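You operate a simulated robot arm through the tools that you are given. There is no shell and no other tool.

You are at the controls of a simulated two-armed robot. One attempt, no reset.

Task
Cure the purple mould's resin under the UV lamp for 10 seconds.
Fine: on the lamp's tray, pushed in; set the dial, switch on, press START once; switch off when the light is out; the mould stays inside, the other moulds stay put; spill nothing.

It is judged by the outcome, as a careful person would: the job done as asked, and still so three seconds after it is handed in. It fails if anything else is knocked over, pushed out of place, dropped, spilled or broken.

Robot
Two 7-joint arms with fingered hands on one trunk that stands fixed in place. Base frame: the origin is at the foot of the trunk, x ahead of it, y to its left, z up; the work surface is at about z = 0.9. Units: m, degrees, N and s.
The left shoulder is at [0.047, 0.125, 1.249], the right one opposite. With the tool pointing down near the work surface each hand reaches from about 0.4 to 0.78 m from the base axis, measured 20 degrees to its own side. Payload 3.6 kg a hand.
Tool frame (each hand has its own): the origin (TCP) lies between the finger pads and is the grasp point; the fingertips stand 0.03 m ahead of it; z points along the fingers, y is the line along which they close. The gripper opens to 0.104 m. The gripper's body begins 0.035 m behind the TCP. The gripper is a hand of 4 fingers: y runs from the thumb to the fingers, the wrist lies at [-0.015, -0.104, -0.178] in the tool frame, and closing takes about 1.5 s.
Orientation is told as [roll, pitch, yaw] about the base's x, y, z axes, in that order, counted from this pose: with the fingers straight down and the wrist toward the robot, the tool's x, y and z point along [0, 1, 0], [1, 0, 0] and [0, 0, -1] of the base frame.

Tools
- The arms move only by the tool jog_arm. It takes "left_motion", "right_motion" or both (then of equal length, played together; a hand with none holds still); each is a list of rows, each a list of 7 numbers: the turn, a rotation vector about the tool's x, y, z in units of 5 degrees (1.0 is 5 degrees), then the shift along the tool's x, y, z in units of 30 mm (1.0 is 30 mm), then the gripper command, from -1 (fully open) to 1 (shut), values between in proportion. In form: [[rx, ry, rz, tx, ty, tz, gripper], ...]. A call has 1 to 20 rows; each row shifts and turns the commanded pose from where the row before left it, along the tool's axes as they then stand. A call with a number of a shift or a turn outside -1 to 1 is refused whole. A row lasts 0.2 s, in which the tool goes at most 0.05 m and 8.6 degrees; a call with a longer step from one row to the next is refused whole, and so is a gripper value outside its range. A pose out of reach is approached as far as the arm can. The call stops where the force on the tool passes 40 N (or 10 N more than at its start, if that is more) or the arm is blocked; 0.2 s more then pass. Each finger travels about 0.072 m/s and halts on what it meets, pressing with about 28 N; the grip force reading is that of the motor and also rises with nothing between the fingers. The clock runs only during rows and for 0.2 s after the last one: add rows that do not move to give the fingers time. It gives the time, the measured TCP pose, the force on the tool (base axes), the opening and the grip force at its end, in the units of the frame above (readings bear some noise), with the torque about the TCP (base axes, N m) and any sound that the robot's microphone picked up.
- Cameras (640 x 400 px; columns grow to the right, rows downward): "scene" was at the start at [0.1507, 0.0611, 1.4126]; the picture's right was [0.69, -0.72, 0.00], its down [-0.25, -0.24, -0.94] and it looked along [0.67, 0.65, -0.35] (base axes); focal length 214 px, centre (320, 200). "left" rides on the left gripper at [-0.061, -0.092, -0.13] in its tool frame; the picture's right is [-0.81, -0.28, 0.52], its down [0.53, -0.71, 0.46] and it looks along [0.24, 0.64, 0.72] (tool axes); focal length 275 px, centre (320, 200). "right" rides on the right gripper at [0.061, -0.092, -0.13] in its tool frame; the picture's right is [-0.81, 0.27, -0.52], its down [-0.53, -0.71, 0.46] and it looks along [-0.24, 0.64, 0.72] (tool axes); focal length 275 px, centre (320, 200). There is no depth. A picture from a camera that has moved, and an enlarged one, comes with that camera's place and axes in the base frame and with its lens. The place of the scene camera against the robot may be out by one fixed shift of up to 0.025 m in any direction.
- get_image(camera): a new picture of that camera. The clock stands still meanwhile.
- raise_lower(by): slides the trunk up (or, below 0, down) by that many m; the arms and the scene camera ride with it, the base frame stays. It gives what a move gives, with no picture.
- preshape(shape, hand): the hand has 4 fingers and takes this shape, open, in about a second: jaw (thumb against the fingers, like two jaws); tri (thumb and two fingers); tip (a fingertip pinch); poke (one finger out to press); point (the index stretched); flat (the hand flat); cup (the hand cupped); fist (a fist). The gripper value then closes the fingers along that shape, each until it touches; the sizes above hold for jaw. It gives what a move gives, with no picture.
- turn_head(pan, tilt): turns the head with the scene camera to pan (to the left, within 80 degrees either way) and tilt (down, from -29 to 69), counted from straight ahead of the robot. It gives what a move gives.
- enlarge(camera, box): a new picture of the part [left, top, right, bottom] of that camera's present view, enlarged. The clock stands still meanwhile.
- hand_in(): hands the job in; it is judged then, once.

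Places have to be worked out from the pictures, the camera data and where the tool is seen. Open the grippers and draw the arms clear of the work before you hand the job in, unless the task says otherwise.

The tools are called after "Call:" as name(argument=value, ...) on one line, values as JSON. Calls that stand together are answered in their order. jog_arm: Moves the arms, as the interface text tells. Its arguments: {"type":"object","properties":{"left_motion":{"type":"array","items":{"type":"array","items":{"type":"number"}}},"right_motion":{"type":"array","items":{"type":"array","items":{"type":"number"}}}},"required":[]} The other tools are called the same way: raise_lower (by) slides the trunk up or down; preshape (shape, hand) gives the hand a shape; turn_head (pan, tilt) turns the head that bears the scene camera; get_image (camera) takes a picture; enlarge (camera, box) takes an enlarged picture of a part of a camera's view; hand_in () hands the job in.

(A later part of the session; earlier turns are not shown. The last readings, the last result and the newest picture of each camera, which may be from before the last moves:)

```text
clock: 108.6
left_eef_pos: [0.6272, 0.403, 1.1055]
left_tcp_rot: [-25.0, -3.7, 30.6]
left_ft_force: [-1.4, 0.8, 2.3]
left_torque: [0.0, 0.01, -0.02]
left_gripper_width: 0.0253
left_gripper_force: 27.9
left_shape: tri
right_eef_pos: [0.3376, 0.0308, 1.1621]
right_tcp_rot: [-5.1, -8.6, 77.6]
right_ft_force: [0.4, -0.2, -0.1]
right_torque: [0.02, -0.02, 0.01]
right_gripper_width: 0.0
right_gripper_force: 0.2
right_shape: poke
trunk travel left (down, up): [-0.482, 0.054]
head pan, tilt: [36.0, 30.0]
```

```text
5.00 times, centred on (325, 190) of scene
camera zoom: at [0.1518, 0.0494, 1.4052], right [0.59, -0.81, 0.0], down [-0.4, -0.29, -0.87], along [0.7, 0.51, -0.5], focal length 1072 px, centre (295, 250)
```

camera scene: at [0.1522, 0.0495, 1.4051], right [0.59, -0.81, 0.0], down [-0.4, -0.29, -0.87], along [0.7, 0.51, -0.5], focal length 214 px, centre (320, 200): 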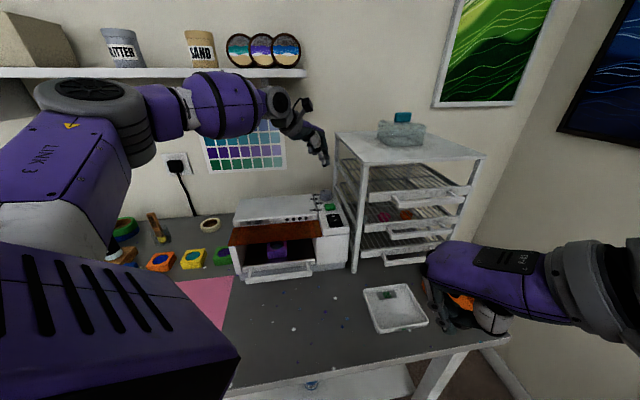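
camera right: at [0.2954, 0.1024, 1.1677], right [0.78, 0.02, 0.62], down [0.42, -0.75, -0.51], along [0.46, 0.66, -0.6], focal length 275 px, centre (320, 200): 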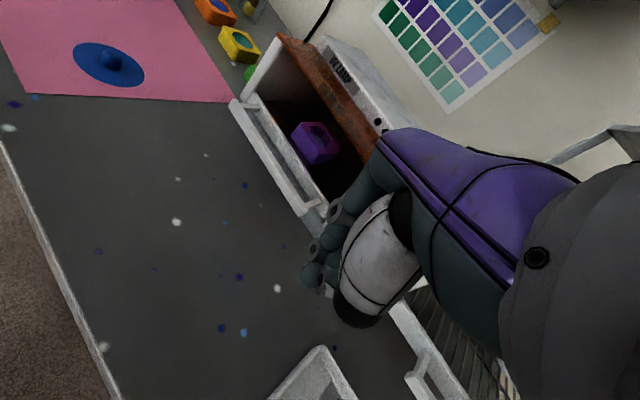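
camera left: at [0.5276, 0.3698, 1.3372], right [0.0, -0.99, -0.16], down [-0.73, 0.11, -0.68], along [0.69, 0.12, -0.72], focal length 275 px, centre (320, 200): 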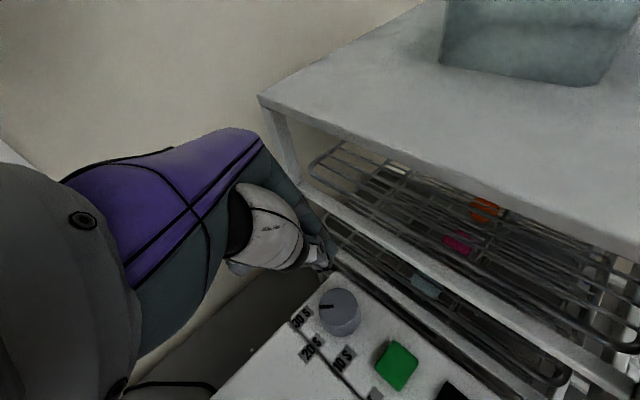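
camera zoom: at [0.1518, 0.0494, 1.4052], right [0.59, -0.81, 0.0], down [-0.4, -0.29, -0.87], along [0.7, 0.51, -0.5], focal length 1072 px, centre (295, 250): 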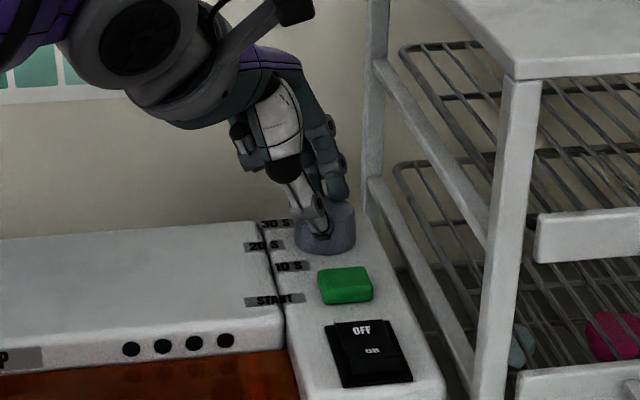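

The dial turned with the hand, since the pointer stayed fixed in the hand's view. I'll continue another 30° to yaw ~60.

Call:
jog_arm(left_motion=[[-0.41, 0, -0.91, 0, -0.035, 0, 0.5], [-0.41, 0, -0.91, 0, -0.035, 0, 0.5], [-0.41, 0, -0.91, 0, -0.035, 0, 0.5], [-0.41, 0, -0.91, 0, -0.035, 0, 0.5], [-0.41, 0, -0.91, 0, -0.035, 0, 0.5], [-0.41, 0, -0.91, 0, -0.035, 0, 0.5]])

Call:
enlarge(camera="left", box=[220, 180, 440, 400])

Call:
enlarge(camera="scene", box=[290, 130, 390, 230])

```text
clock: 110.0
left_eef_pos: [0.6216, 0.3993, 1.1052]
left_tcp_rot: [-26.8, -2.8, 60.7]
left_ft_force: [-0.9, 3.8, 4.5]
left_torque: [0.16, 0.01, 0.02]
left_gripper_width: 0.0252
left_gripper_force: 28.3
left_shape: tri
right_eef_pos: [0.3381, 0.0317, 1.1633]
right_tcp_rot: [-5.0, -8.5, 77.6]
right_ft_force: [-0.4, -0.5, -0.6]
right_torque: [0.01, 0.0, -0.01]
right_gripper_width: 0.0003
right_gripper_force: 0.0
right_shape: poke
trunk travel left (down, up): [-0.482, 0.054]
head pan, tilt: [36.0, 30.0]
```

```text
1.82 times, centred on (330, 290) of left
camera zoom: at [0.5709, 0.3149, 1.2438], right [0.7, -0.7, -0.11], down [-0.57, -0.46, -0.68], along [0.43, 0.54, -0.72], focal length 500 px, centre (302, 36)
```

zoom: 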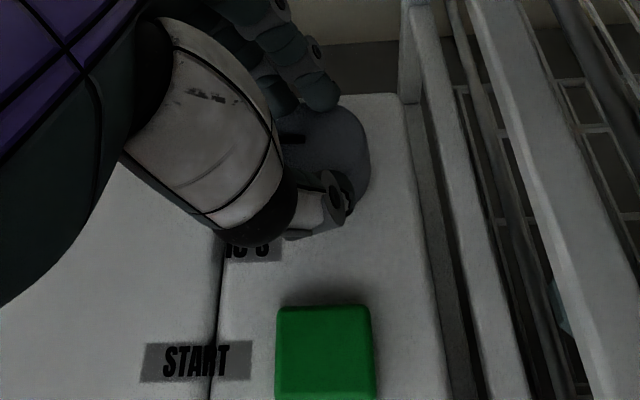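

```text
4.00 times, centred on (340, 180) of scene
camera zoom: at [0.1516, 0.0498, 1.4052], right [0.59, -0.81, 0.0], down [-0.4, -0.29, -0.87], along [0.7, 0.51, -0.5], focal length 858 px, centre (240, 280)
```

zoom: 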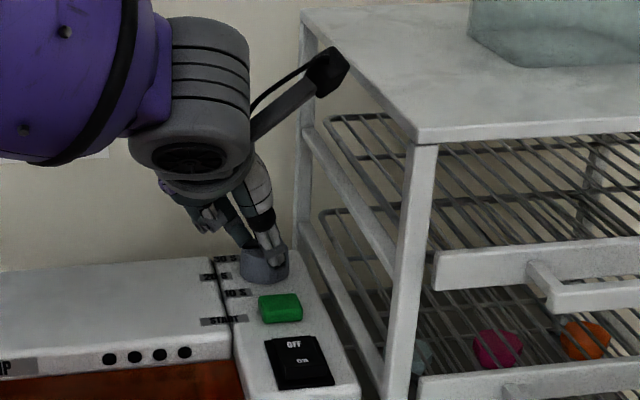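

The dial has turned 45° to 20 S. I'll release, rotate the open hand back around the dial by 45°, and inspect the pointer.

Call:
jog_arm(left_motion=[[0, 0, 0, 0, 0, 0, 0.2], [0, 0, 0, 0, 0, 0, -0.1], [0, 0, 0, 0, 0, 0, -0.3], [0, 0, 0, 0, 0, 0, -0.3], [0.41, 0, 0.91, 0, 0.035, 0, -0.3], [0.41, 0, 0.91, 0, 0.035, 0, -0.3], [0.41, 0, 0.91, 0, 0.035, 0, -0.3], [0.41, 0, 0.91, 0, 0.035, 0, -0.3], [0.41, 0, 0.91, 0, 0.035, 0, -0.3], [0.41, 0, 0.91, 0, 0.035, 0, -0.3], [0.41, 0, 0.91, 0, 0.035, 0, -0.3], [0.41, 0, 0.91, 0, 0.035, 0, -0.3], [0.41, 0, 0.91, 0, 0.035, 0, -0.3]])

Call:
enlarge(camera="left", box=[220, 180, 440, 400])

Call:
enlarge(camera="scene", box=[290, 150, 360, 230])

```text
clock: 112.8
left_eef_pos: [0.6303, 0.4041, 1.1047]
left_tcp_rot: [-24.2, -3.5, 15.7]
left_ft_force: [0.2, 0.5, 0.5]
left_torque: [0.03, 0.02, 0.0]
left_gripper_width: 0.0667
left_gripper_force: 0.1
left_shape: tri
right_eef_pos: [0.3383, 0.031, 1.1621]
right_tcp_rot: [-5.0, -8.5, 77.5]
right_ft_force: [-0.2, 0.1, -0.4]
right_torque: [0.01, 0.01, -0.02]
right_gripper_width: 0.0001
right_gripper_force: 0.1
right_shape: poke
trunk travel left (down, up): [-0.482, 0.054]
head pan, tilt: [36.0, 30.0]
```

```text
1.82 times, centred on (330, 290) of left
camera zoom: at [0.5338, 0.3753, 1.2418], right [0.0, -0.99, -0.16], down [-0.73, 0.11, -0.68], along [0.69, 0.12, -0.72], focal length 500 px, centre (302, 36)
```

zoom: 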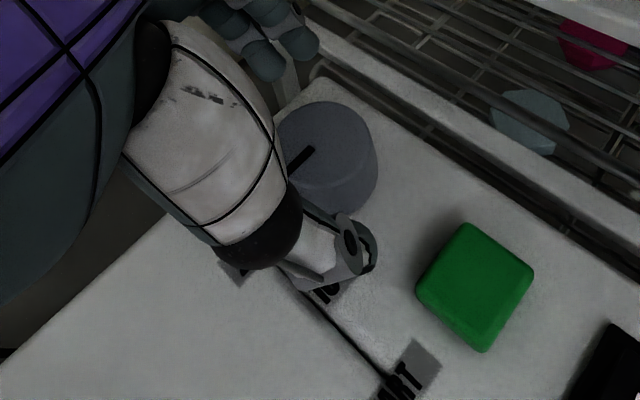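

```text
5.00 times, centred on (325, 190) of scene
camera zoom: at [0.1523, 0.0497, 1.4051], right [0.59, -0.81, 0.0], down [-0.4, -0.29, -0.87], along [0.7, 0.51, -0.5], focal length 1072 px, centre (295, 250)
```

zoom: 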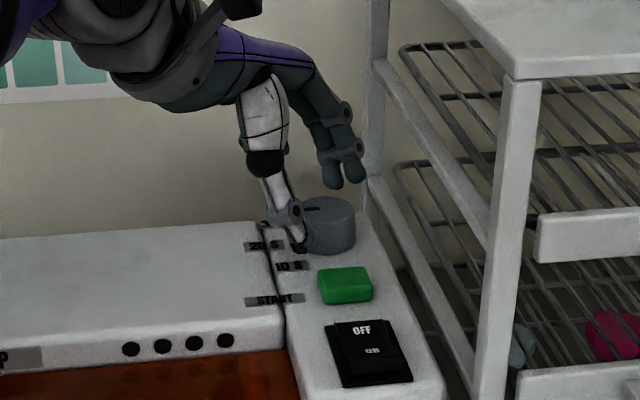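

The pointer has moved 45° and now points at 20 S. I'll repeat: grip and turn another 45°.

Call:
jog_arm(left_motion=[[0, 0, 0, 0, 0, 0, -0.1], [0, 0, 0, 0, 0, 0, 0.1], [0, 0, 0, 0, 0, 0, 0.3], [0, 0, 0, 0, 0, 0, 0.5], [0, 0, 0, 0, 0, 0, 0.5], [0, 0, 0, 0, 0, 0, 0.5], [-0.41, 0, -0.91, 0, -0.035, 0, 0.5], [-0.41, 0, -0.91, 0, -0.035, 0, 0.5], [-0.41, 0, -0.91, 0, -0.035, 0, 0.5], [-0.41, 0, -0.91, 0, -0.035, 0, 0.5], [-0.41, 0, -0.91, 0, -0.035, 0, 0.5], [-0.41, 0, -0.91, 0, -0.035, 0, 0.5], [-0.41, 0, -0.91, 0, -0.035, 0, 0.5], [-0.41, 0, -0.91, 0, -0.035, 0, 0.5], [-0.41, 0, -0.91, 0, -0.035, 0, 0.5]])

Call:
enlarge(camera="left", box=[220, 180, 440, 400])

Call:
enlarge(camera="scene", box=[290, 150, 360, 230])

```text
clock: 116.0
left_eef_pos: [0.6211, 0.3993, 1.105]
left_tcp_rot: [-26.7, -2.8, 60.8]
left_ft_force: [-1.5, 1.4, 2.4]
left_torque: [0.14, -0.02, 0.03]
left_gripper_width: 0.0248
left_gripper_force: 28.0
left_shape: tri
right_eef_pos: [0.3376, 0.0303, 1.1629]
right_tcp_rot: [-5.0, -8.6, 77.6]
right_ft_force: [-0.2, 0.0, -0.5]
right_torque: [-0.03, -0.04, 0.01]
right_gripper_width: 0.0
right_gripper_force: 0.1
right_shape: poke
trunk travel left (down, up): [-0.482, 0.054]
head pan, tilt: [36.0, 30.0]
```

```text
1.82 times, centred on (330, 290) of left
camera zoom: at [0.5702, 0.3156, 1.2438], right [0.7, -0.7, -0.11], down [-0.57, -0.46, -0.68], along [0.43, 0.54, -0.72], focal length 500 px, centre (302, 36)
```

zoom: 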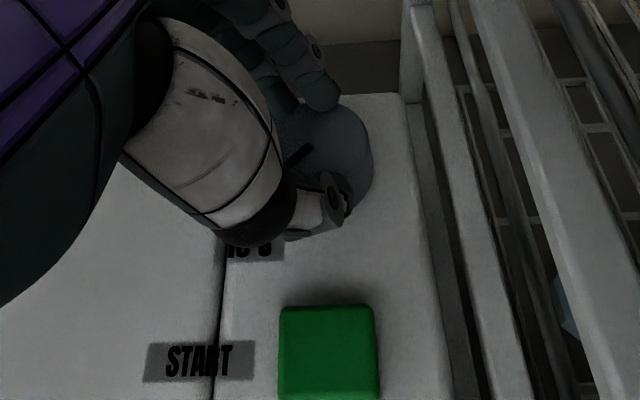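

```text
5.00 times, centred on (325, 190) of scene
camera zoom: at [0.1517, 0.0495, 1.4052], right [0.59, -0.81, 0.0], down [-0.4, -0.29, -0.87], along [0.7, 0.51, -0.5], focal length 1072 px, centre (295, 250)
```

zoom: 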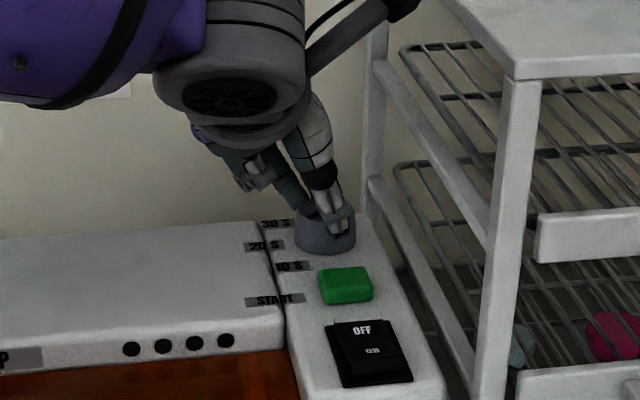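

The dial followed again. I'll release, lift straight up about 100 mm and verify the pointer against 10 S.

Call:
jog_arm(left_motion=[[0, 0, 0, 0, 0, 0, 0.2], [0, 0, 0, 0, 0, 0, -0.1], [0, 0, 0, 0, 0, 0, -0.3], [0, 0, 0, 0, 0, 0, -0.3], [0, 0, 0, -0.14, 0, -0.3, -0.3], [0, 0, 0, -0.27, 0, -0.6, -0.3], [0, 0, 0, -0.27, 0, -0.6, -0.3], [0, 0, 0, -0.27, 0, -0.6, -0.3], [0, 0, 0, -0.27, 0, -0.6, -0.3], [0, 0, 0, -0.27, 0, -0.6, -0.3]])

Call:
get_image(camera="left")

Call:
enlarge(camera="scene", box=[290, 150, 360, 230])

```text
clock: 118.2
left_eef_pos: [0.6143, 0.3973, 1.2138]
left_tcp_rot: [-26.7, -2.7, 60.7]
left_ft_force: [0.5, -0.1, -0.5]
left_torque: [0.02, 0.01, 0.0]
left_gripper_width: 0.067
left_gripper_force: 0.0
left_shape: tri
right_eef_pos: [0.3376, 0.0314, 1.1621]
right_tcp_rot: [-5.0, -8.6, 77.6]
right_ft_force: [1.3, 0.0, -0.2]
right_torque: [0.01, 0.0, 0.03]
right_gripper_width: 0.0
right_gripper_force: 0.1
right_shape: poke
trunk travel left (down, up): [-0.482, 0.054]
head pan, tilt: [36.0, 30.0]
```

```text
taken
camera left: at [0.5637, 0.3133, 1.3519], right [0.7, -0.7, -0.11], down [-0.57, -0.46, -0.68], along [0.43, 0.54, -0.73], focal length 275 px, centre (320, 200)
```

left: 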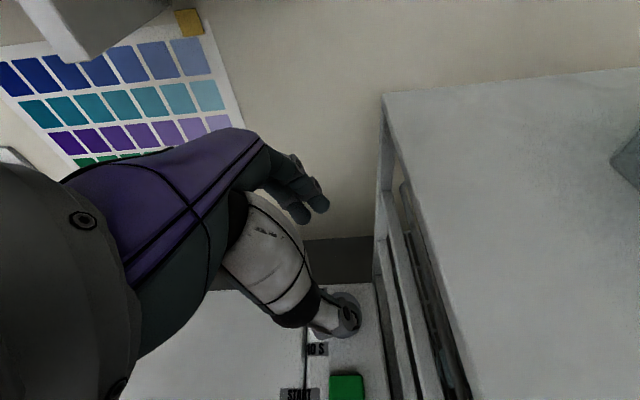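

```text
5.00 times, centred on (325, 190) of scene
camera zoom: at [0.1519, 0.0493, 1.4052], right [0.59, -0.81, 0.0], down [-0.4, -0.29, -0.87], along [0.7, 0.51, -0.5], focal length 1072 px, centre (295, 250)
```

zoom: 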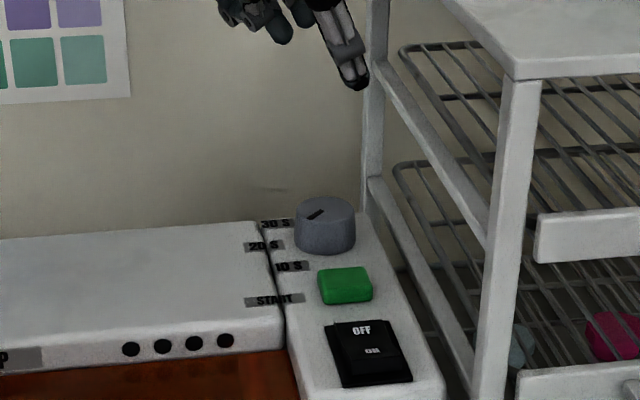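

In the scene view the pointer direction matches the 10 S label (base angle ≈180°). Next is the switch: I'll shape the left hand to "poke", yaw back to ~40° and move toward above the switch to see where the fingertip is.

Call:
jog_arm(left_motion=[[0, 0, 0, 0.3, 0, 0, -0.3], [0.41, 0, 0.91, 0.3, -0.3, 0, -0.3], [0.41, 0, 0.91, 0, -0.6, 0, -0.3], [0.41, 0, 0.91, 0, -0.8, 0, -0.3], [0.41, 0, 0.91, 0, -0.8, 0, -0.3], [0, 0, 0, 0, -0.8, 0, -0.3], [0, 0, 0, 0, -0.6, 0, -0.3]])

Call:
preshape(shape="poke", hand="left")

Call:
get_image(camera="left")

Call:
get_image(camera="scene")

```text
clock: 119.8
left_eef_pos: [0.5226, 0.3196, 1.1976]
left_tcp_rot: [-25.7, -3.4, 40.7]
left_ft_force: [-0.2, 0.4, 0.4]
left_torque: [0.02, -0.04, 0.01]
left_gripper_width: 0.0671
left_gripper_force: 0.1
left_shape: tri
right_eef_pos: [0.3379, 0.0306, 1.1627]
right_tcp_rot: [-5.1, -8.5, 77.6]
right_ft_force: [-0.3, 0.0, 0.2]
right_torque: [0.01, -0.03, -0.03]
right_gripper_width: 0.0001
right_gripper_force: 0.1
right_shape: poke
trunk travel left (down, up): [-0.482, 0.054]
head pan, tilt: [36.0, 30.0]
```

```text
clock: 120.7
left_eef_pos: [0.5233, 0.32, 1.1977]
left_tcp_rot: [-25.7, -3.5, 40.7]
left_ft_force: [0.1, -0.1, 0.4]
left_torque: [-0.02, -0.01, 0.02]
left_gripper_width: 0.0
left_gripper_force: 0.0
left_shape: poke
right_eef_pos: [0.3364, 0.0316, 1.1634]
right_tcp_rot: [-5.0, -8.5, 77.5]
right_ft_force: [0.2, -0.1, 0.3]
right_torque: [-0.02, -0.01, 0.0]
right_gripper_width: 0.0
right_gripper_force: 0.1
right_shape: poke
trunk travel left (down, up): [-0.482, 0.054]
head pan, tilt: [36.0, 30.0]
```

```text
taken
camera left: at [0.4467, 0.2554, 1.3353], right [0.42, -0.9, -0.13], down [-0.7, -0.22, -0.68], along [0.58, 0.38, -0.72], focal length 275 px, centre (320, 200)
```

left: 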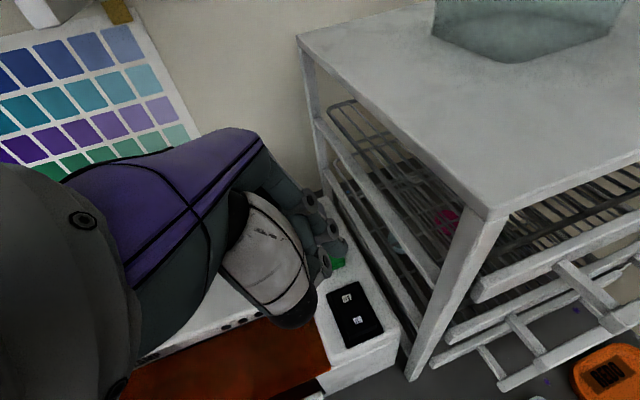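

```text
taken
camera scene: at [0.1521, 0.0495, 1.4051], right [0.59, -0.81, 0.0], down [-0.4, -0.29, -0.87], along [0.7, 0.51, -0.5], focal length 214 px, centre (320, 200)
```

scene: 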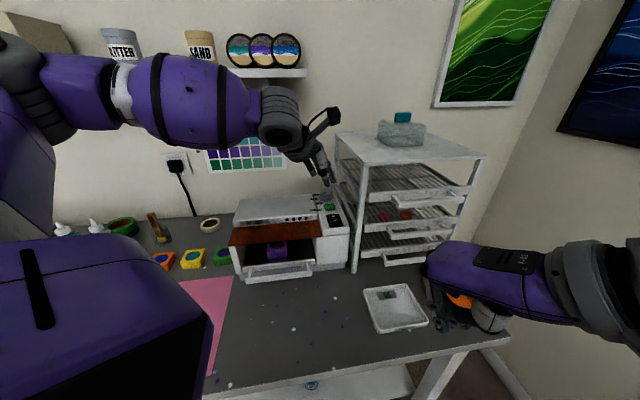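

I'll zoom in on the fingertip relative to the switch and button.

Call:
enlarge(camera="left", box=[260, 160, 420, 360])

Call:
enlarge(camera="scene", box=[280, 90, 370, 260])

```text
2.00 times, centred on (340, 260) of left
camera zoom: at [0.4467, 0.2554, 1.3353], right [0.42, -0.9, -0.13], down [-0.7, -0.22, -0.68], along [0.58, 0.38, -0.72], focal length 551 px, centre (280, 80)
```

zoom: 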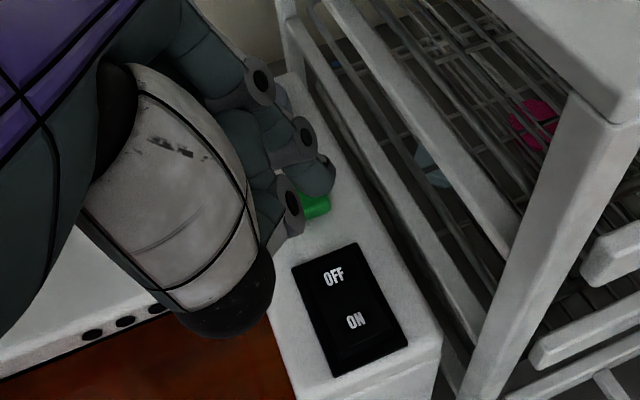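

```text
2.35 times, centred on (325, 175) of scene
camera zoom: at [0.1521, 0.0495, 1.4051], right [0.59, -0.81, 0.0], down [-0.4, -0.29, -0.87], along [0.7, 0.51, -0.5], focal length 505 px, centre (308, 259)
```

zoom: 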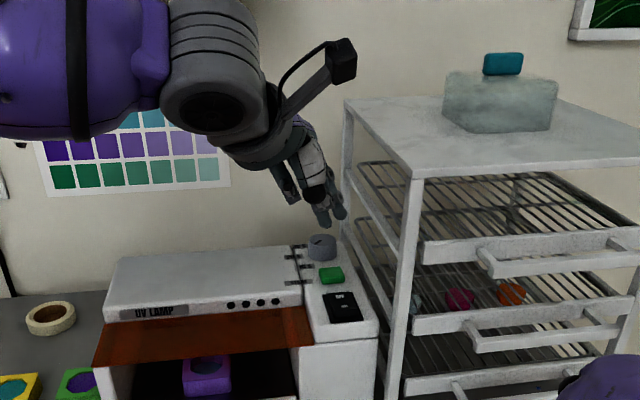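

The index fingertip is roughly 35 mm ahead of the TCP. I'll move it to hover about 25 mm above the ON end of the rocker and check.

Call:
jog_arm(left_motion=[[0, 0, 0, 0.24, -0.15, 0.56, 1], [0, 0, 0, 0.24, -0.15, 0.56, 1], [0, 0, 0, 0.24, -0.15, 0.56, 1], [0, 0, 0, 0.24, -0.15, 0.56, 1], [0, 0, 0, 0, 0, 0, 1]])

Call:
enlarge(camera="left", box=[260, 160, 420, 360])

Call:
enlarge(camera="scene", box=[290, 150, 370, 250])

```text
clock: 121.9
left_eef_pos: [0.5139, 0.3075, 1.1245]
left_tcp_rot: [-25.7, -3.4, 40.7]
left_ft_force: [0.6, 0.4, -0.4]
left_torque: [-0.04, 0.0, -0.01]
left_gripper_width: 0.0001
left_gripper_force: 0.0
left_shape: poke
right_eef_pos: [0.3374, 0.031, 1.1621]
right_tcp_rot: [-5.0, -8.4, 77.6]
right_ft_force: [-0.1, -0.3, 0.7]
right_torque: [0.03, 0.03, -0.03]
right_gripper_width: 0.0
right_gripper_force: 0.0
right_shape: poke
trunk travel left (down, up): [-0.482, 0.054]
head pan, tilt: [36.0, 30.0]
```

```text
2.00 times, centred on (340, 260) of left
camera zoom: at [0.4381, 0.2434, 1.2622], right [0.42, -0.9, -0.13], down [-0.7, -0.23, -0.68], along [0.58, 0.38, -0.72], focal length 551 px, centre (280, 80)
```

zoom: 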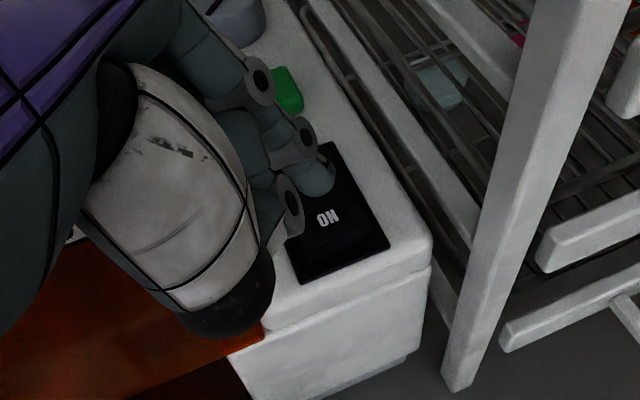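

```text
4.00 times, centred on (330, 200) of scene
camera zoom: at [0.152, 0.0494, 1.4052], right [0.59, -0.81, 0.0], down [-0.4, -0.29, -0.87], along [0.7, 0.51, -0.5], focal length 858 px, centre (280, 200)
```

zoom: 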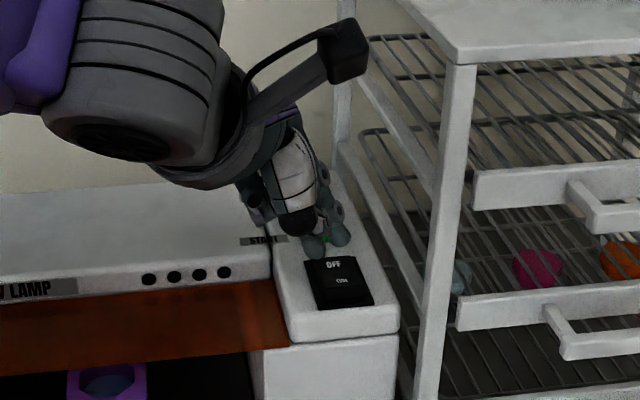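

The finger is near the rocker, but with this lean the curled fingers on the left sit low. The camera is in front of the rack here, so I'll lift slightly, reduce the lean to about 5° and look again.

Call:
jog_arm(left_motion=[[0, 0, 0, -0.27, 0, -0.6, 1], [0, 1, 0, 0, -0.2, 0, 1], [0, 1, 0, 0, 0, 0, 1], [0, 1, 0, 0, 0, 0, 1], [0, 1, 0, 0, 0, 0, 1], [0, 0, 0, 0, 0, 0, 1]])

Call:
enlarge(camera="left", box=[240, 140, 440, 390])

Call:
enlarge(camera="scene", box=[290, 150, 370, 250])

```text
clock: 123.3
left_eef_pos: [0.5086, 0.3037, 1.1444]
left_tcp_rot: [-5.6, -3.4, 40.7]
left_ft_force: [0.0, 0.8, -0.4]
left_torque: [-0.01, -0.02, -0.01]
left_gripper_width: 0.0
left_gripper_force: 0.0
left_shape: poke
right_eef_pos: [0.3375, 0.0325, 1.1627]
right_tcp_rot: [-5.0, -8.4, 77.5]
right_ft_force: [0.2, 0.3, -0.6]
right_torque: [0.02, 0.0, 0.02]
right_gripper_width: 0.0
right_gripper_force: 0.1
right_shape: poke
trunk travel left (down, up): [-0.482, 0.054]
head pan, tilt: [36.0, 30.0]
```

```text
1.60 times, centred on (340, 265) of left
camera zoom: at [0.4653, 0.2027, 1.2728], right [0.37, -0.81, -0.45], down [-0.83, -0.08, -0.55], along [0.41, 0.58, -0.71], focal length 440 px, centre (288, 96)
```

zoom: 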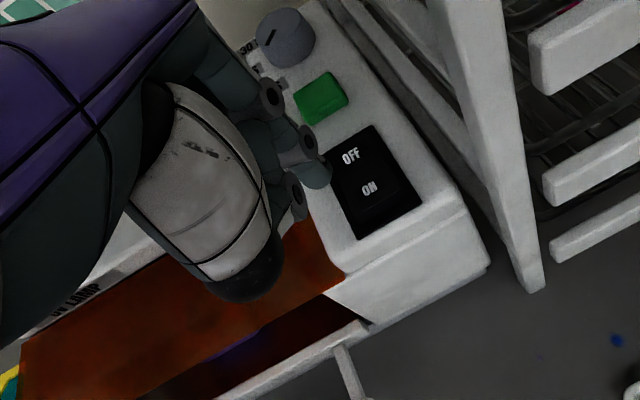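

```text
4.00 times, centred on (330, 200) of scene
camera zoom: at [0.1519, 0.0498, 1.4051], right [0.59, -0.81, 0.0], down [-0.4, -0.29, -0.87], along [0.7, 0.51, -0.5], focal length 858 px, centre (280, 200)
```

zoom: 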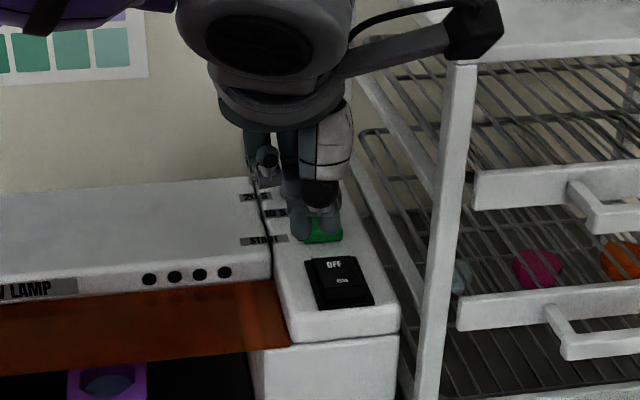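

The fingertip needs about 13 mm more to the right. I'll shift and descend 28 mm to just above the rocker's ON half.

Call:
jog_arm(left_motion=[[0, 0, 0, -0.43, 0.05, 0.1, 1], [0, 0, 0, 0, 0, 0.4, 1], [0, 0, 0, 0, 0, 0.4, 1], [0, 0, 0, 0, 0, 0, 1]])

Call:
enlarge(camera="left", box=[240, 140, 440, 390])

Call:
enlarge(camera="scene", box=[290, 150, 370, 250])

```text
clock: 124.3
left_eef_pos: [0.5222, 0.295, 1.1188]
left_tcp_rot: [-5.7, -3.4, 40.6]
left_ft_force: [-0.1, 0.5, -0.3]
left_torque: [0.02, 0.03, 0.01]
left_gripper_width: 0.0
left_gripper_force: 0.1
left_shape: poke
right_eef_pos: [0.3389, 0.0316, 1.1613]
right_tcp_rot: [-5.0, -8.5, 77.6]
right_ft_force: [-0.2, 0.0, 0.3]
right_torque: [0.02, -0.01, 0.02]
right_gripper_width: 0.0
right_gripper_force: 0.0
right_shape: poke
trunk travel left (down, up): [-0.482, 0.054]
head pan, tilt: [36.0, 30.0]
```

```text
1.60 times, centred on (340, 265) of left
camera zoom: at [0.4777, 0.1929, 1.2474], right [0.37, -0.81, -0.45], down [-0.83, -0.08, -0.55], along [0.41, 0.58, -0.71], focal length 440 px, centre (288, 96)
```

zoom: 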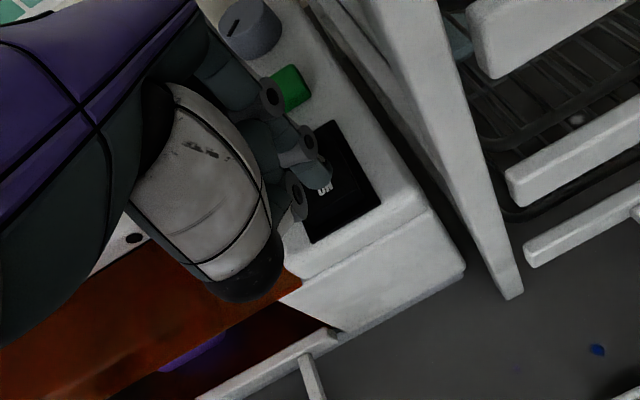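

```text
4.00 times, centred on (330, 200) of scene
camera zoom: at [0.1519, 0.0496, 1.4052], right [0.59, -0.81, 0.0], down [-0.4, -0.29, -0.87], along [0.7, 0.51, -0.5], focal length 858 px, centre (280, 200)
```

zoom: 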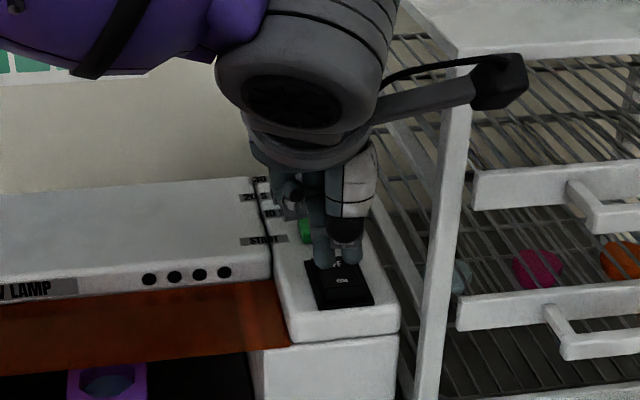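

I need to be sure which visible tip is the extended index. I'll zoom tighter in both views.

Call:
enlarge(camera="left", box=[270, 160, 370, 260])

Call:
enlarge(camera="scene", box=[320, 180, 360, 235])

Call:
get_image(camera="right")

```text
4.00 times, centred on (320, 210) of left
camera zoom: at [0.4777, 0.1929, 1.2474], right [0.37, -0.81, -0.45], down [-0.83, -0.08, -0.55], along [0.41, 0.58, -0.71], focal length 1101 px, centre (320, 160)
```

zoom: 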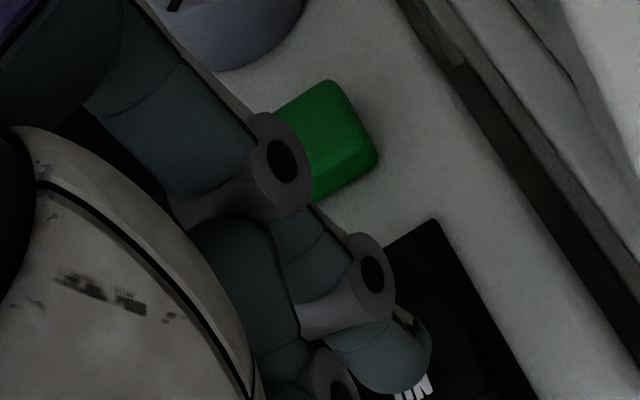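

```text
7.27 times, centred on (340, 208) of scene
camera zoom: at [0.1519, 0.0496, 1.4052], right [0.59, -0.81, 0.0], down [-0.4, -0.29, -0.87], along [0.7, 0.51, -0.5], focal length 1560 px, centre (174, 146)
```

zoom: 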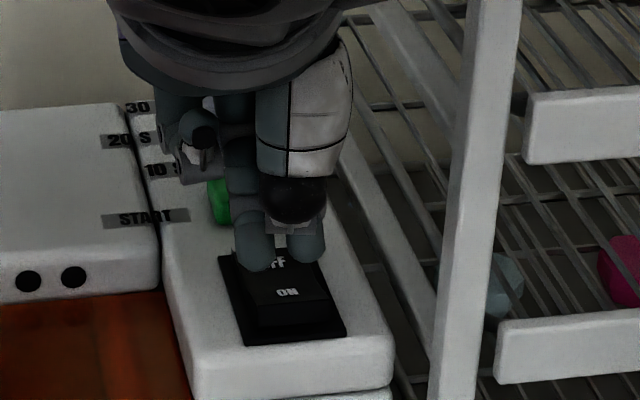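

```text
taken
camera right: at [0.2432, -0.0591, 1.273], right [0.78, 0.02, 0.62], down [0.42, -0.75, -0.51], along [0.46, 0.66, -0.6], focal length 275 px, centre (320, 200)
```

right: 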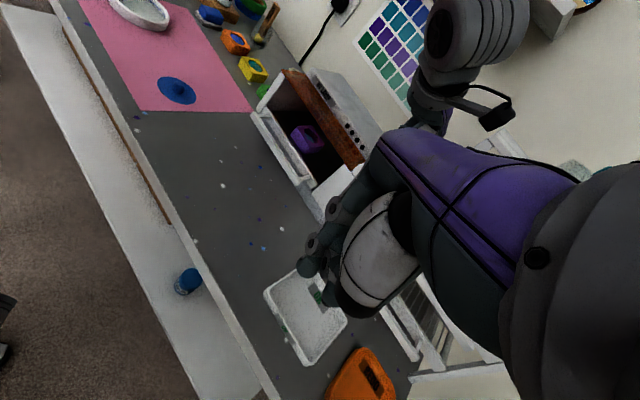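

There seem to be two low tips. I'll view slightly lower in the left camera to see the whole second finger.

Call:
enlarge(camera="left", box=[280, 200, 360, 290])

Call:
enlarge(camera="right", box=[270, 170, 370, 320])

```text
4.44 times, centred on (320, 245) of left
camera zoom: at [0.4777, 0.1929, 1.2474], right [0.37, -0.81, -0.45], down [-0.83, -0.08, -0.55], along [0.41, 0.58, -0.71], focal length 1224 px, centre (320, 0)
```

zoom: 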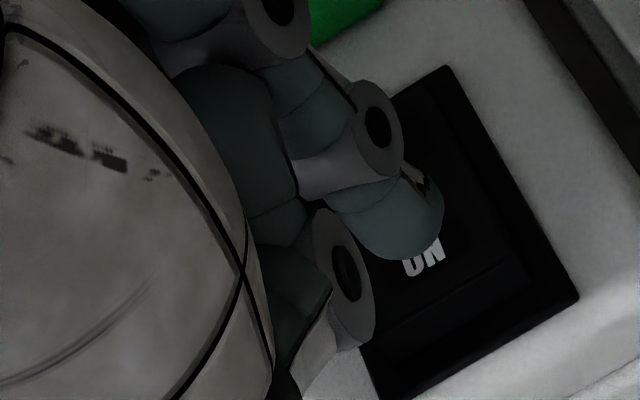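

```text
2.67 times, centred on (320, 245) of right
camera zoom: at [0.2432, -0.0591, 1.273], right [0.78, 0.02, 0.62], down [0.42, -0.75, -0.51], along [0.46, 0.66, -0.6], focal length 734 px, centre (320, 80)
```

zoom: 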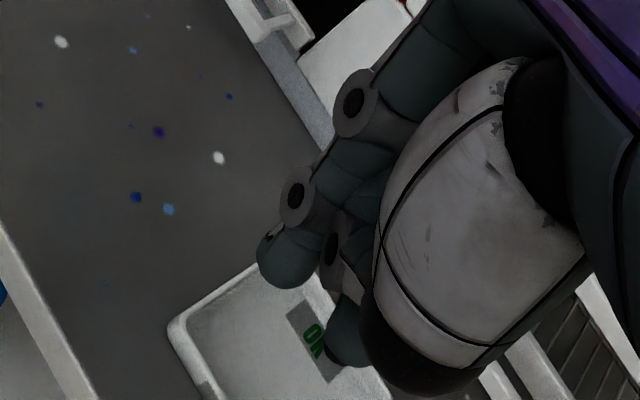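

By mirror comparison with the right hand, the index is the right-hand tip at ≈(0.531, 0.290, 1.09), and the other is the curled middle finger. I'll shift 5 mm toward the ON end and lower in small steps until contact.

Call:
jog_arm(left_motion=[[0, 0, 0, 0, -0.15, 0.1, 1], [0, 0, 0, 0, 0, 0.15, 1], [0, 0, 0, 0, 0, 0.1, 1]])

Call:
enlarge(camera="left", box=[280, 170, 380, 290])

Call:
enlarge(camera="scene", box=[320, 180, 360, 235])

```text
clock: 125.1
left_eef_pos: [0.5196, 0.2902, 1.1082]
left_tcp_rot: [-5.7, -3.4, 40.7]
left_ft_force: [-0.6, 0.4, 0.2]
left_torque: [0.0, -0.02, 0.03]
left_gripper_width: 0.0
left_gripper_force: 0.0
left_shape: poke
right_eef_pos: [0.3383, 0.0312, 1.1631]
right_tcp_rot: [-5.1, -8.5, 77.6]
right_ft_force: [-0.2, -0.1, -0.5]
right_torque: [0.03, -0.02, -0.02]
right_gripper_width: 0.0001
right_gripper_force: 0.1
right_shape: poke
trunk travel left (down, up): [-0.482, 0.054]
head pan, tilt: [36.0, 30.0]
```

```text
3.33 times, centred on (330, 230) of left
camera zoom: at [0.4758, 0.1893, 1.2368], right [0.37, -0.81, -0.45], down [-0.83, -0.08, -0.55], along [0.41, 0.58, -0.71], focal length 918 px, centre (287, 100)
```

zoom: 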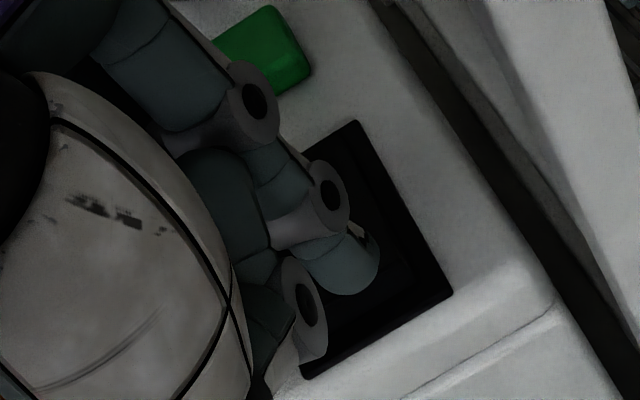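

```text
7.27 times, centred on (340, 208) of scene
camera zoom: at [0.1521, 0.0495, 1.4051], right [0.59, -0.81, 0.0], down [-0.4, -0.29, -0.87], along [0.7, 0.51, -0.5], focal length 1560 px, centre (174, 146)
```

zoom: 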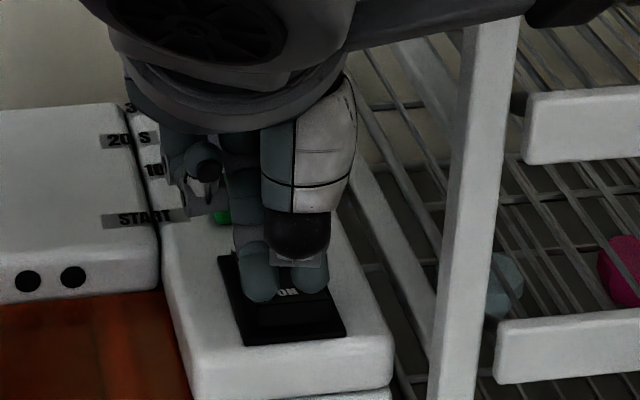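

The index is above the front half of the rocker. I'll continue down in 3 mm steps and watch the force and sound.

Call:
jog_arm(left_motion=[[0, 0, 0, 0, 0, 0.1, 1], [0, 0, 0, 0, 0, 0.1, 1], [0, 0, 0, 0, 0, 0.1, 1]])

Call:
enlarge(camera="left", box=[280, 170, 380, 290])

```text
clock: 125.9
left_eef_pos: [0.5201, 0.2897, 1.0994]
left_tcp_rot: [-5.7, -3.3, 40.6]
left_ft_force: [-0.7, 0.3, 0.8]
left_torque: [0.01, -0.02, 0.0]
left_gripper_width: 0.0
left_gripper_force: 0.0
left_shape: poke
right_eef_pos: [0.3372, 0.0321, 1.1615]
right_tcp_rot: [-4.9, -8.5, 77.6]
right_ft_force: [0.0, 0.7, 0.0]
right_torque: [-0.03, -0.01, 0.01]
right_gripper_width: 0.0
right_gripper_force: 0.0
right_shape: poke
trunk travel left (down, up): [-0.482, 0.054]
head pan, tilt: [36.0, 30.0]
```

```text
3.33 times, centred on (330, 230) of left
camera zoom: at [0.4765, 0.1891, 1.2281], right [0.37, -0.81, -0.45], down [-0.83, -0.08, -0.55], along [0.41, 0.58, -0.71], focal length 918 px, centre (287, 100)
```

zoom: 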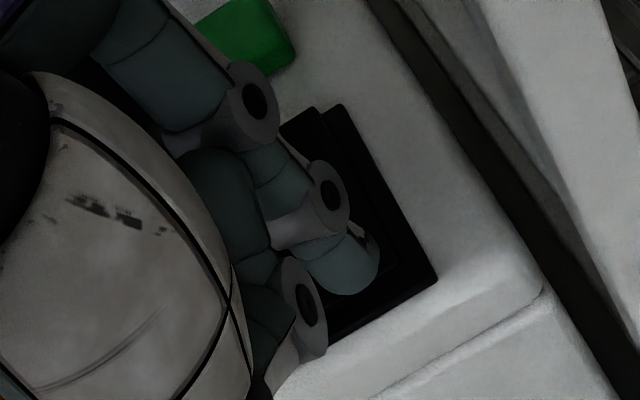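

Still no contact force. Continuing in small steps.

Call:
jog_arm(left_motion=[[0, 0, 0, 0, 0, 0.1, 1], [0, 0, 0, 0, 0, 0.1, 1]])

Call:
enlarge(camera="left", box=[280, 170, 380, 290])

Call:
enlarge(camera="scene", box=[320, 180, 360, 235])

```text
clock: 126.5
left_eef_pos: [0.5191, 0.2887, 1.0978]
left_tcp_rot: [-5.9, -3.9, 40.7]
left_ft_force: [-5.2, 2.7, 22.8]
left_torque: [0.22, 0.22, 0.01]
left_gripper_width: 0.0
left_gripper_force: 0.1
left_shape: poke
right_eef_pos: [0.3356, 0.0304, 1.1646]
right_tcp_rot: [-5.1, -8.5, 77.9]
right_ft_force: [0.0, 0.0, 0.4]
right_torque: [0.04, -0.02, 0.0]
right_gripper_width: 0.0001
right_gripper_force: 0.0
right_shape: poke
trunk travel left (down, up): [-0.482, 0.054]
head pan, tilt: [36.0, 30.0]
```

```text
3.33 times, centred on (330, 230) of left
camera zoom: at [0.4755, 0.1881, 1.2253], right [0.37, -0.81, -0.45], down [-0.83, -0.08, -0.55], along [0.42, 0.58, -0.7], focal length 918 px, centre (287, 100)
```

zoom: 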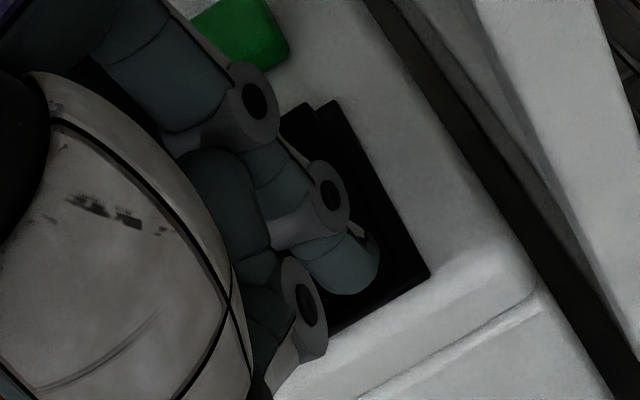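

```text
7.27 times, centred on (340, 208) of scene
camera zoom: at [0.1495, 0.0488, 1.4058], right [0.59, -0.81, 0.0], down [-0.4, -0.29, -0.87], along [0.7, 0.51, -0.5], focal length 1560 px, centre (174, 146)
```

zoom: 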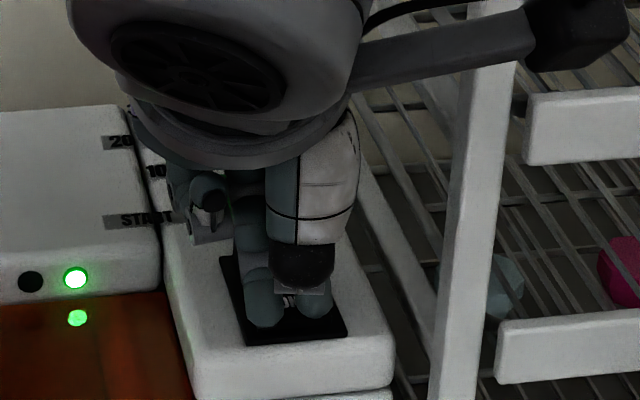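

The rightmost indicator has lit green, so power is on. I'll lift the finger straight up and look at the lamp.

Call:
jog_arm(left_motion=[[0, 0, 0, 0, 0, -0.3, 1], [0, 0, 0, 0, 0, -0.5, 1], [0, 0, 0, 0, 0, -0.6, 1], [0, 0, 0, 0, 0, -0.6, 1]])

Call:
enlarge(camera="scene", box=[220, 170, 380, 290])

Call:
get_image(camera="left")

```text
clock: 127.5
left_eef_pos: [0.5142, 0.2933, 1.1526]
left_tcp_rot: [-5.6, -3.5, 40.7]
left_ft_force: [-0.2, -0.2, 0.5]
left_torque: [0.0, -0.03, -0.01]
left_gripper_width: 0.0
left_gripper_force: 0.0
left_shape: poke
right_eef_pos: [0.3368, 0.0302, 1.1629]
right_tcp_rot: [-4.9, -8.5, 77.6]
right_ft_force: [0.9, 0.0, 1.3]
right_torque: [0.05, 0.03, 0.0]
right_gripper_width: 0.0002
right_gripper_force: 0.0
right_shape: poke
trunk travel left (down, up): [-0.482, 0.054]
head pan, tilt: [36.0, 30.0]
```

```text
3.33 times, centred on (300, 230) of scene
camera zoom: at [0.1518, 0.0495, 1.4051], right [0.59, -0.81, 0.0], down [-0.4, -0.29, -0.87], along [0.7, 0.51, -0.5], focal length 715 px, centre (387, 100)
```

zoom: 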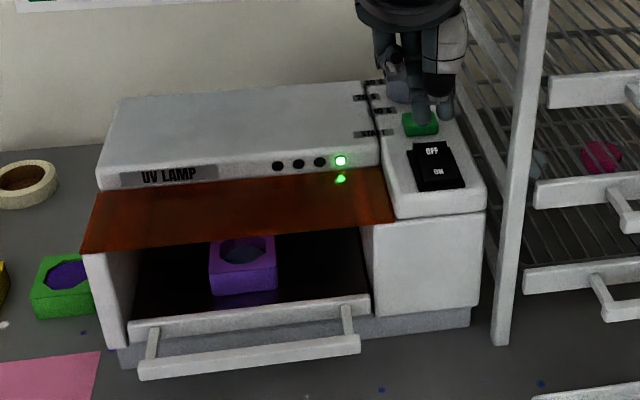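

```text
taken
camera left: at [0.4704, 0.191, 1.2815], right [0.37, -0.81, -0.45], down [-0.83, -0.08, -0.55], along [0.41, 0.58, -0.71], focal length 275 px, centre (320, 200)
```

left: 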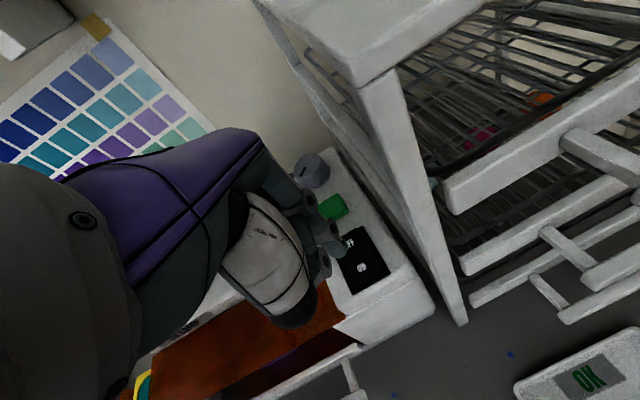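

Power is on and the tray and mould are in place. I'll lean the hand to ~15° for rack clearance and move the fingertip above the green START button, staying about 25 mm over it.

Call:
jog_arm(left_motion=[[0, -1, 0, 0, 0, 0, 1], [0, -1, 0, 0, 0, 0, 1], [0, 0, 0, 0.148, 0.685, 0.1, 1], [0, 0, 0, 0.148, 0.685, 0.1, 1], [0, 0, 0, 0.148, 0.685, 0.1, 1], [0, 0, 0, 0.148, 0.685, 0.1, 1], [0, 0, 0, 0, 0, 0, 1]])

Call:
enlarge(camera="left", box=[260, 150, 400, 310])

Call:
enlarge(camera="scene", box=[300, 170, 360, 240])

```text
clock: 129.1
left_eef_pos: [0.568, 0.3569, 1.1406]
left_tcp_rot: [-15.6, -3.4, 40.7]
left_ft_force: [0.0, -0.2, 0.6]
left_torque: [0.01, 0.0, 0.0]
left_gripper_width: 0.0
left_gripper_force: 0.0
left_shape: poke
right_eef_pos: [0.3392, 0.0315, 1.1621]
right_tcp_rot: [-4.9, -8.5, 77.7]
right_ft_force: [0.1, 0.4, -0.5]
right_torque: [0.01, 0.01, -0.02]
right_gripper_width: 0.0
right_gripper_force: 0.0
right_shape: poke
trunk travel left (down, up): [-0.482, 0.054]
head pan, tilt: [36.0, 30.0]
```

```text
2.50 times, centred on (330, 230) of left
camera zoom: at [0.5085, 0.274, 1.2764], right [0.4, -0.87, -0.3], down [-0.77, -0.15, -0.62], along [0.5, 0.48, -0.72], focal length 688 px, centre (295, 125)
```

zoom: 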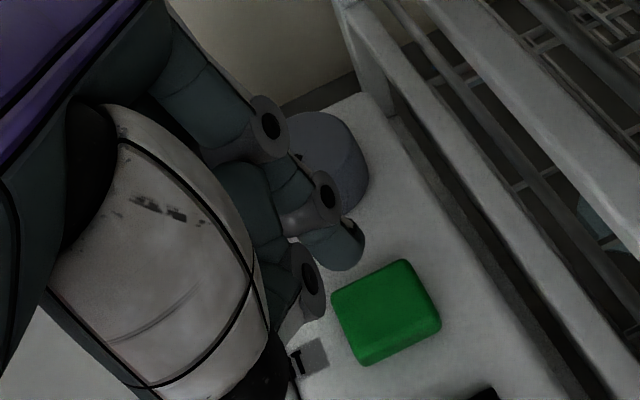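

```text
5.71 times, centred on (330, 205) of scene
camera zoom: at [0.152, 0.0493, 1.4052], right [0.59, -0.81, 0.0], down [-0.4, -0.29, -0.87], along [0.7, 0.51, -0.5], focal length 1226 px, centre (263, 171)
```

zoom: 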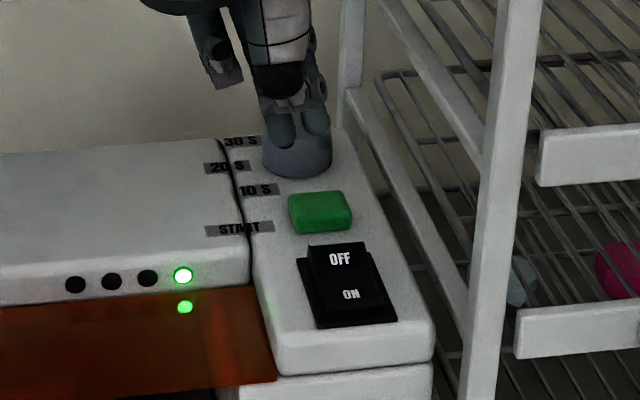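

The tip is about 6 mm behind and left of the button's centre. I'll correct that and descend 23 mm to just above the button.

Call:
jog_arm(left_motion=[[0, 0, 0, -0.13, -0.15, 0, 1], [0, 0, 0, 0.07, 0, 0.26, 1], [0, 0, 0, 0.07, 0, 0.26, 1], [0, 0, 0, 0.06, 0, 0.22, 1], [0, 0, 0, 0, 0, 0, 1]])

Call:
enlarge(camera="left", box=[260, 150, 400, 310])

Call:
enlarge(camera="scene", box=[300, 170, 360, 240])

```text
clock: 130.3
left_eef_pos: [0.567, 0.352, 1.119]
left_tcp_rot: [-15.6, -3.5, 40.7]
left_ft_force: [0.8, -0.5, 0.9]
left_torque: [0.02, 0.0, 0.01]
left_gripper_width: 0.0
left_gripper_force: 0.0
left_shape: poke
right_eef_pos: [0.3391, 0.0307, 1.1632]
right_tcp_rot: [-5.0, -8.5, 77.6]
right_ft_force: [-0.2, 0.7, -0.1]
right_torque: [0.03, -0.01, 0.01]
right_gripper_width: 0.0
right_gripper_force: 0.0
right_shape: poke
trunk travel left (down, up): [-0.482, 0.054]
head pan, tilt: [36.0, 30.0]
```

```text
2.50 times, centred on (330, 230) of left
camera zoom: at [0.5086, 0.2691, 1.2539], right [0.4, -0.87, -0.3], down [-0.77, -0.15, -0.62], along [0.5, 0.48, -0.72], focal length 688 px, centre (295, 125)
```

zoom: 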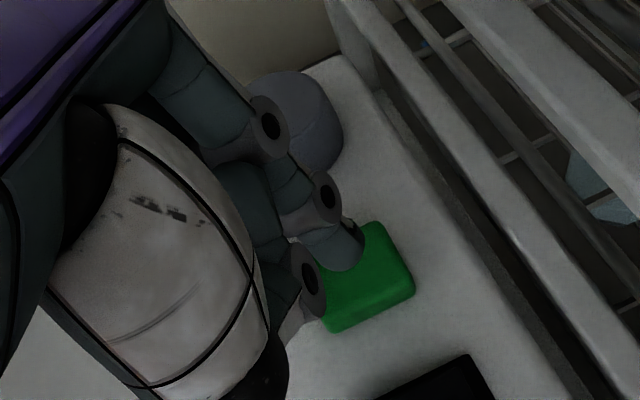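

```text
5.71 times, centred on (330, 205) of scene
camera zoom: at [0.1521, 0.0495, 1.4051], right [0.59, -0.81, 0.0], down [-0.4, -0.29, -0.87], along [0.7, 0.51, -0.5], focal length 1226 px, centre (263, 171)
```

zoom: 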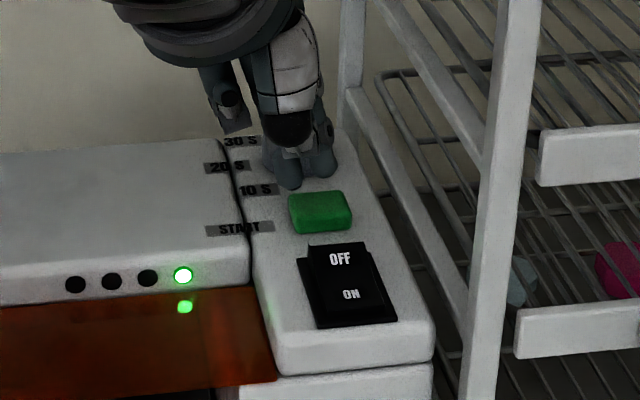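

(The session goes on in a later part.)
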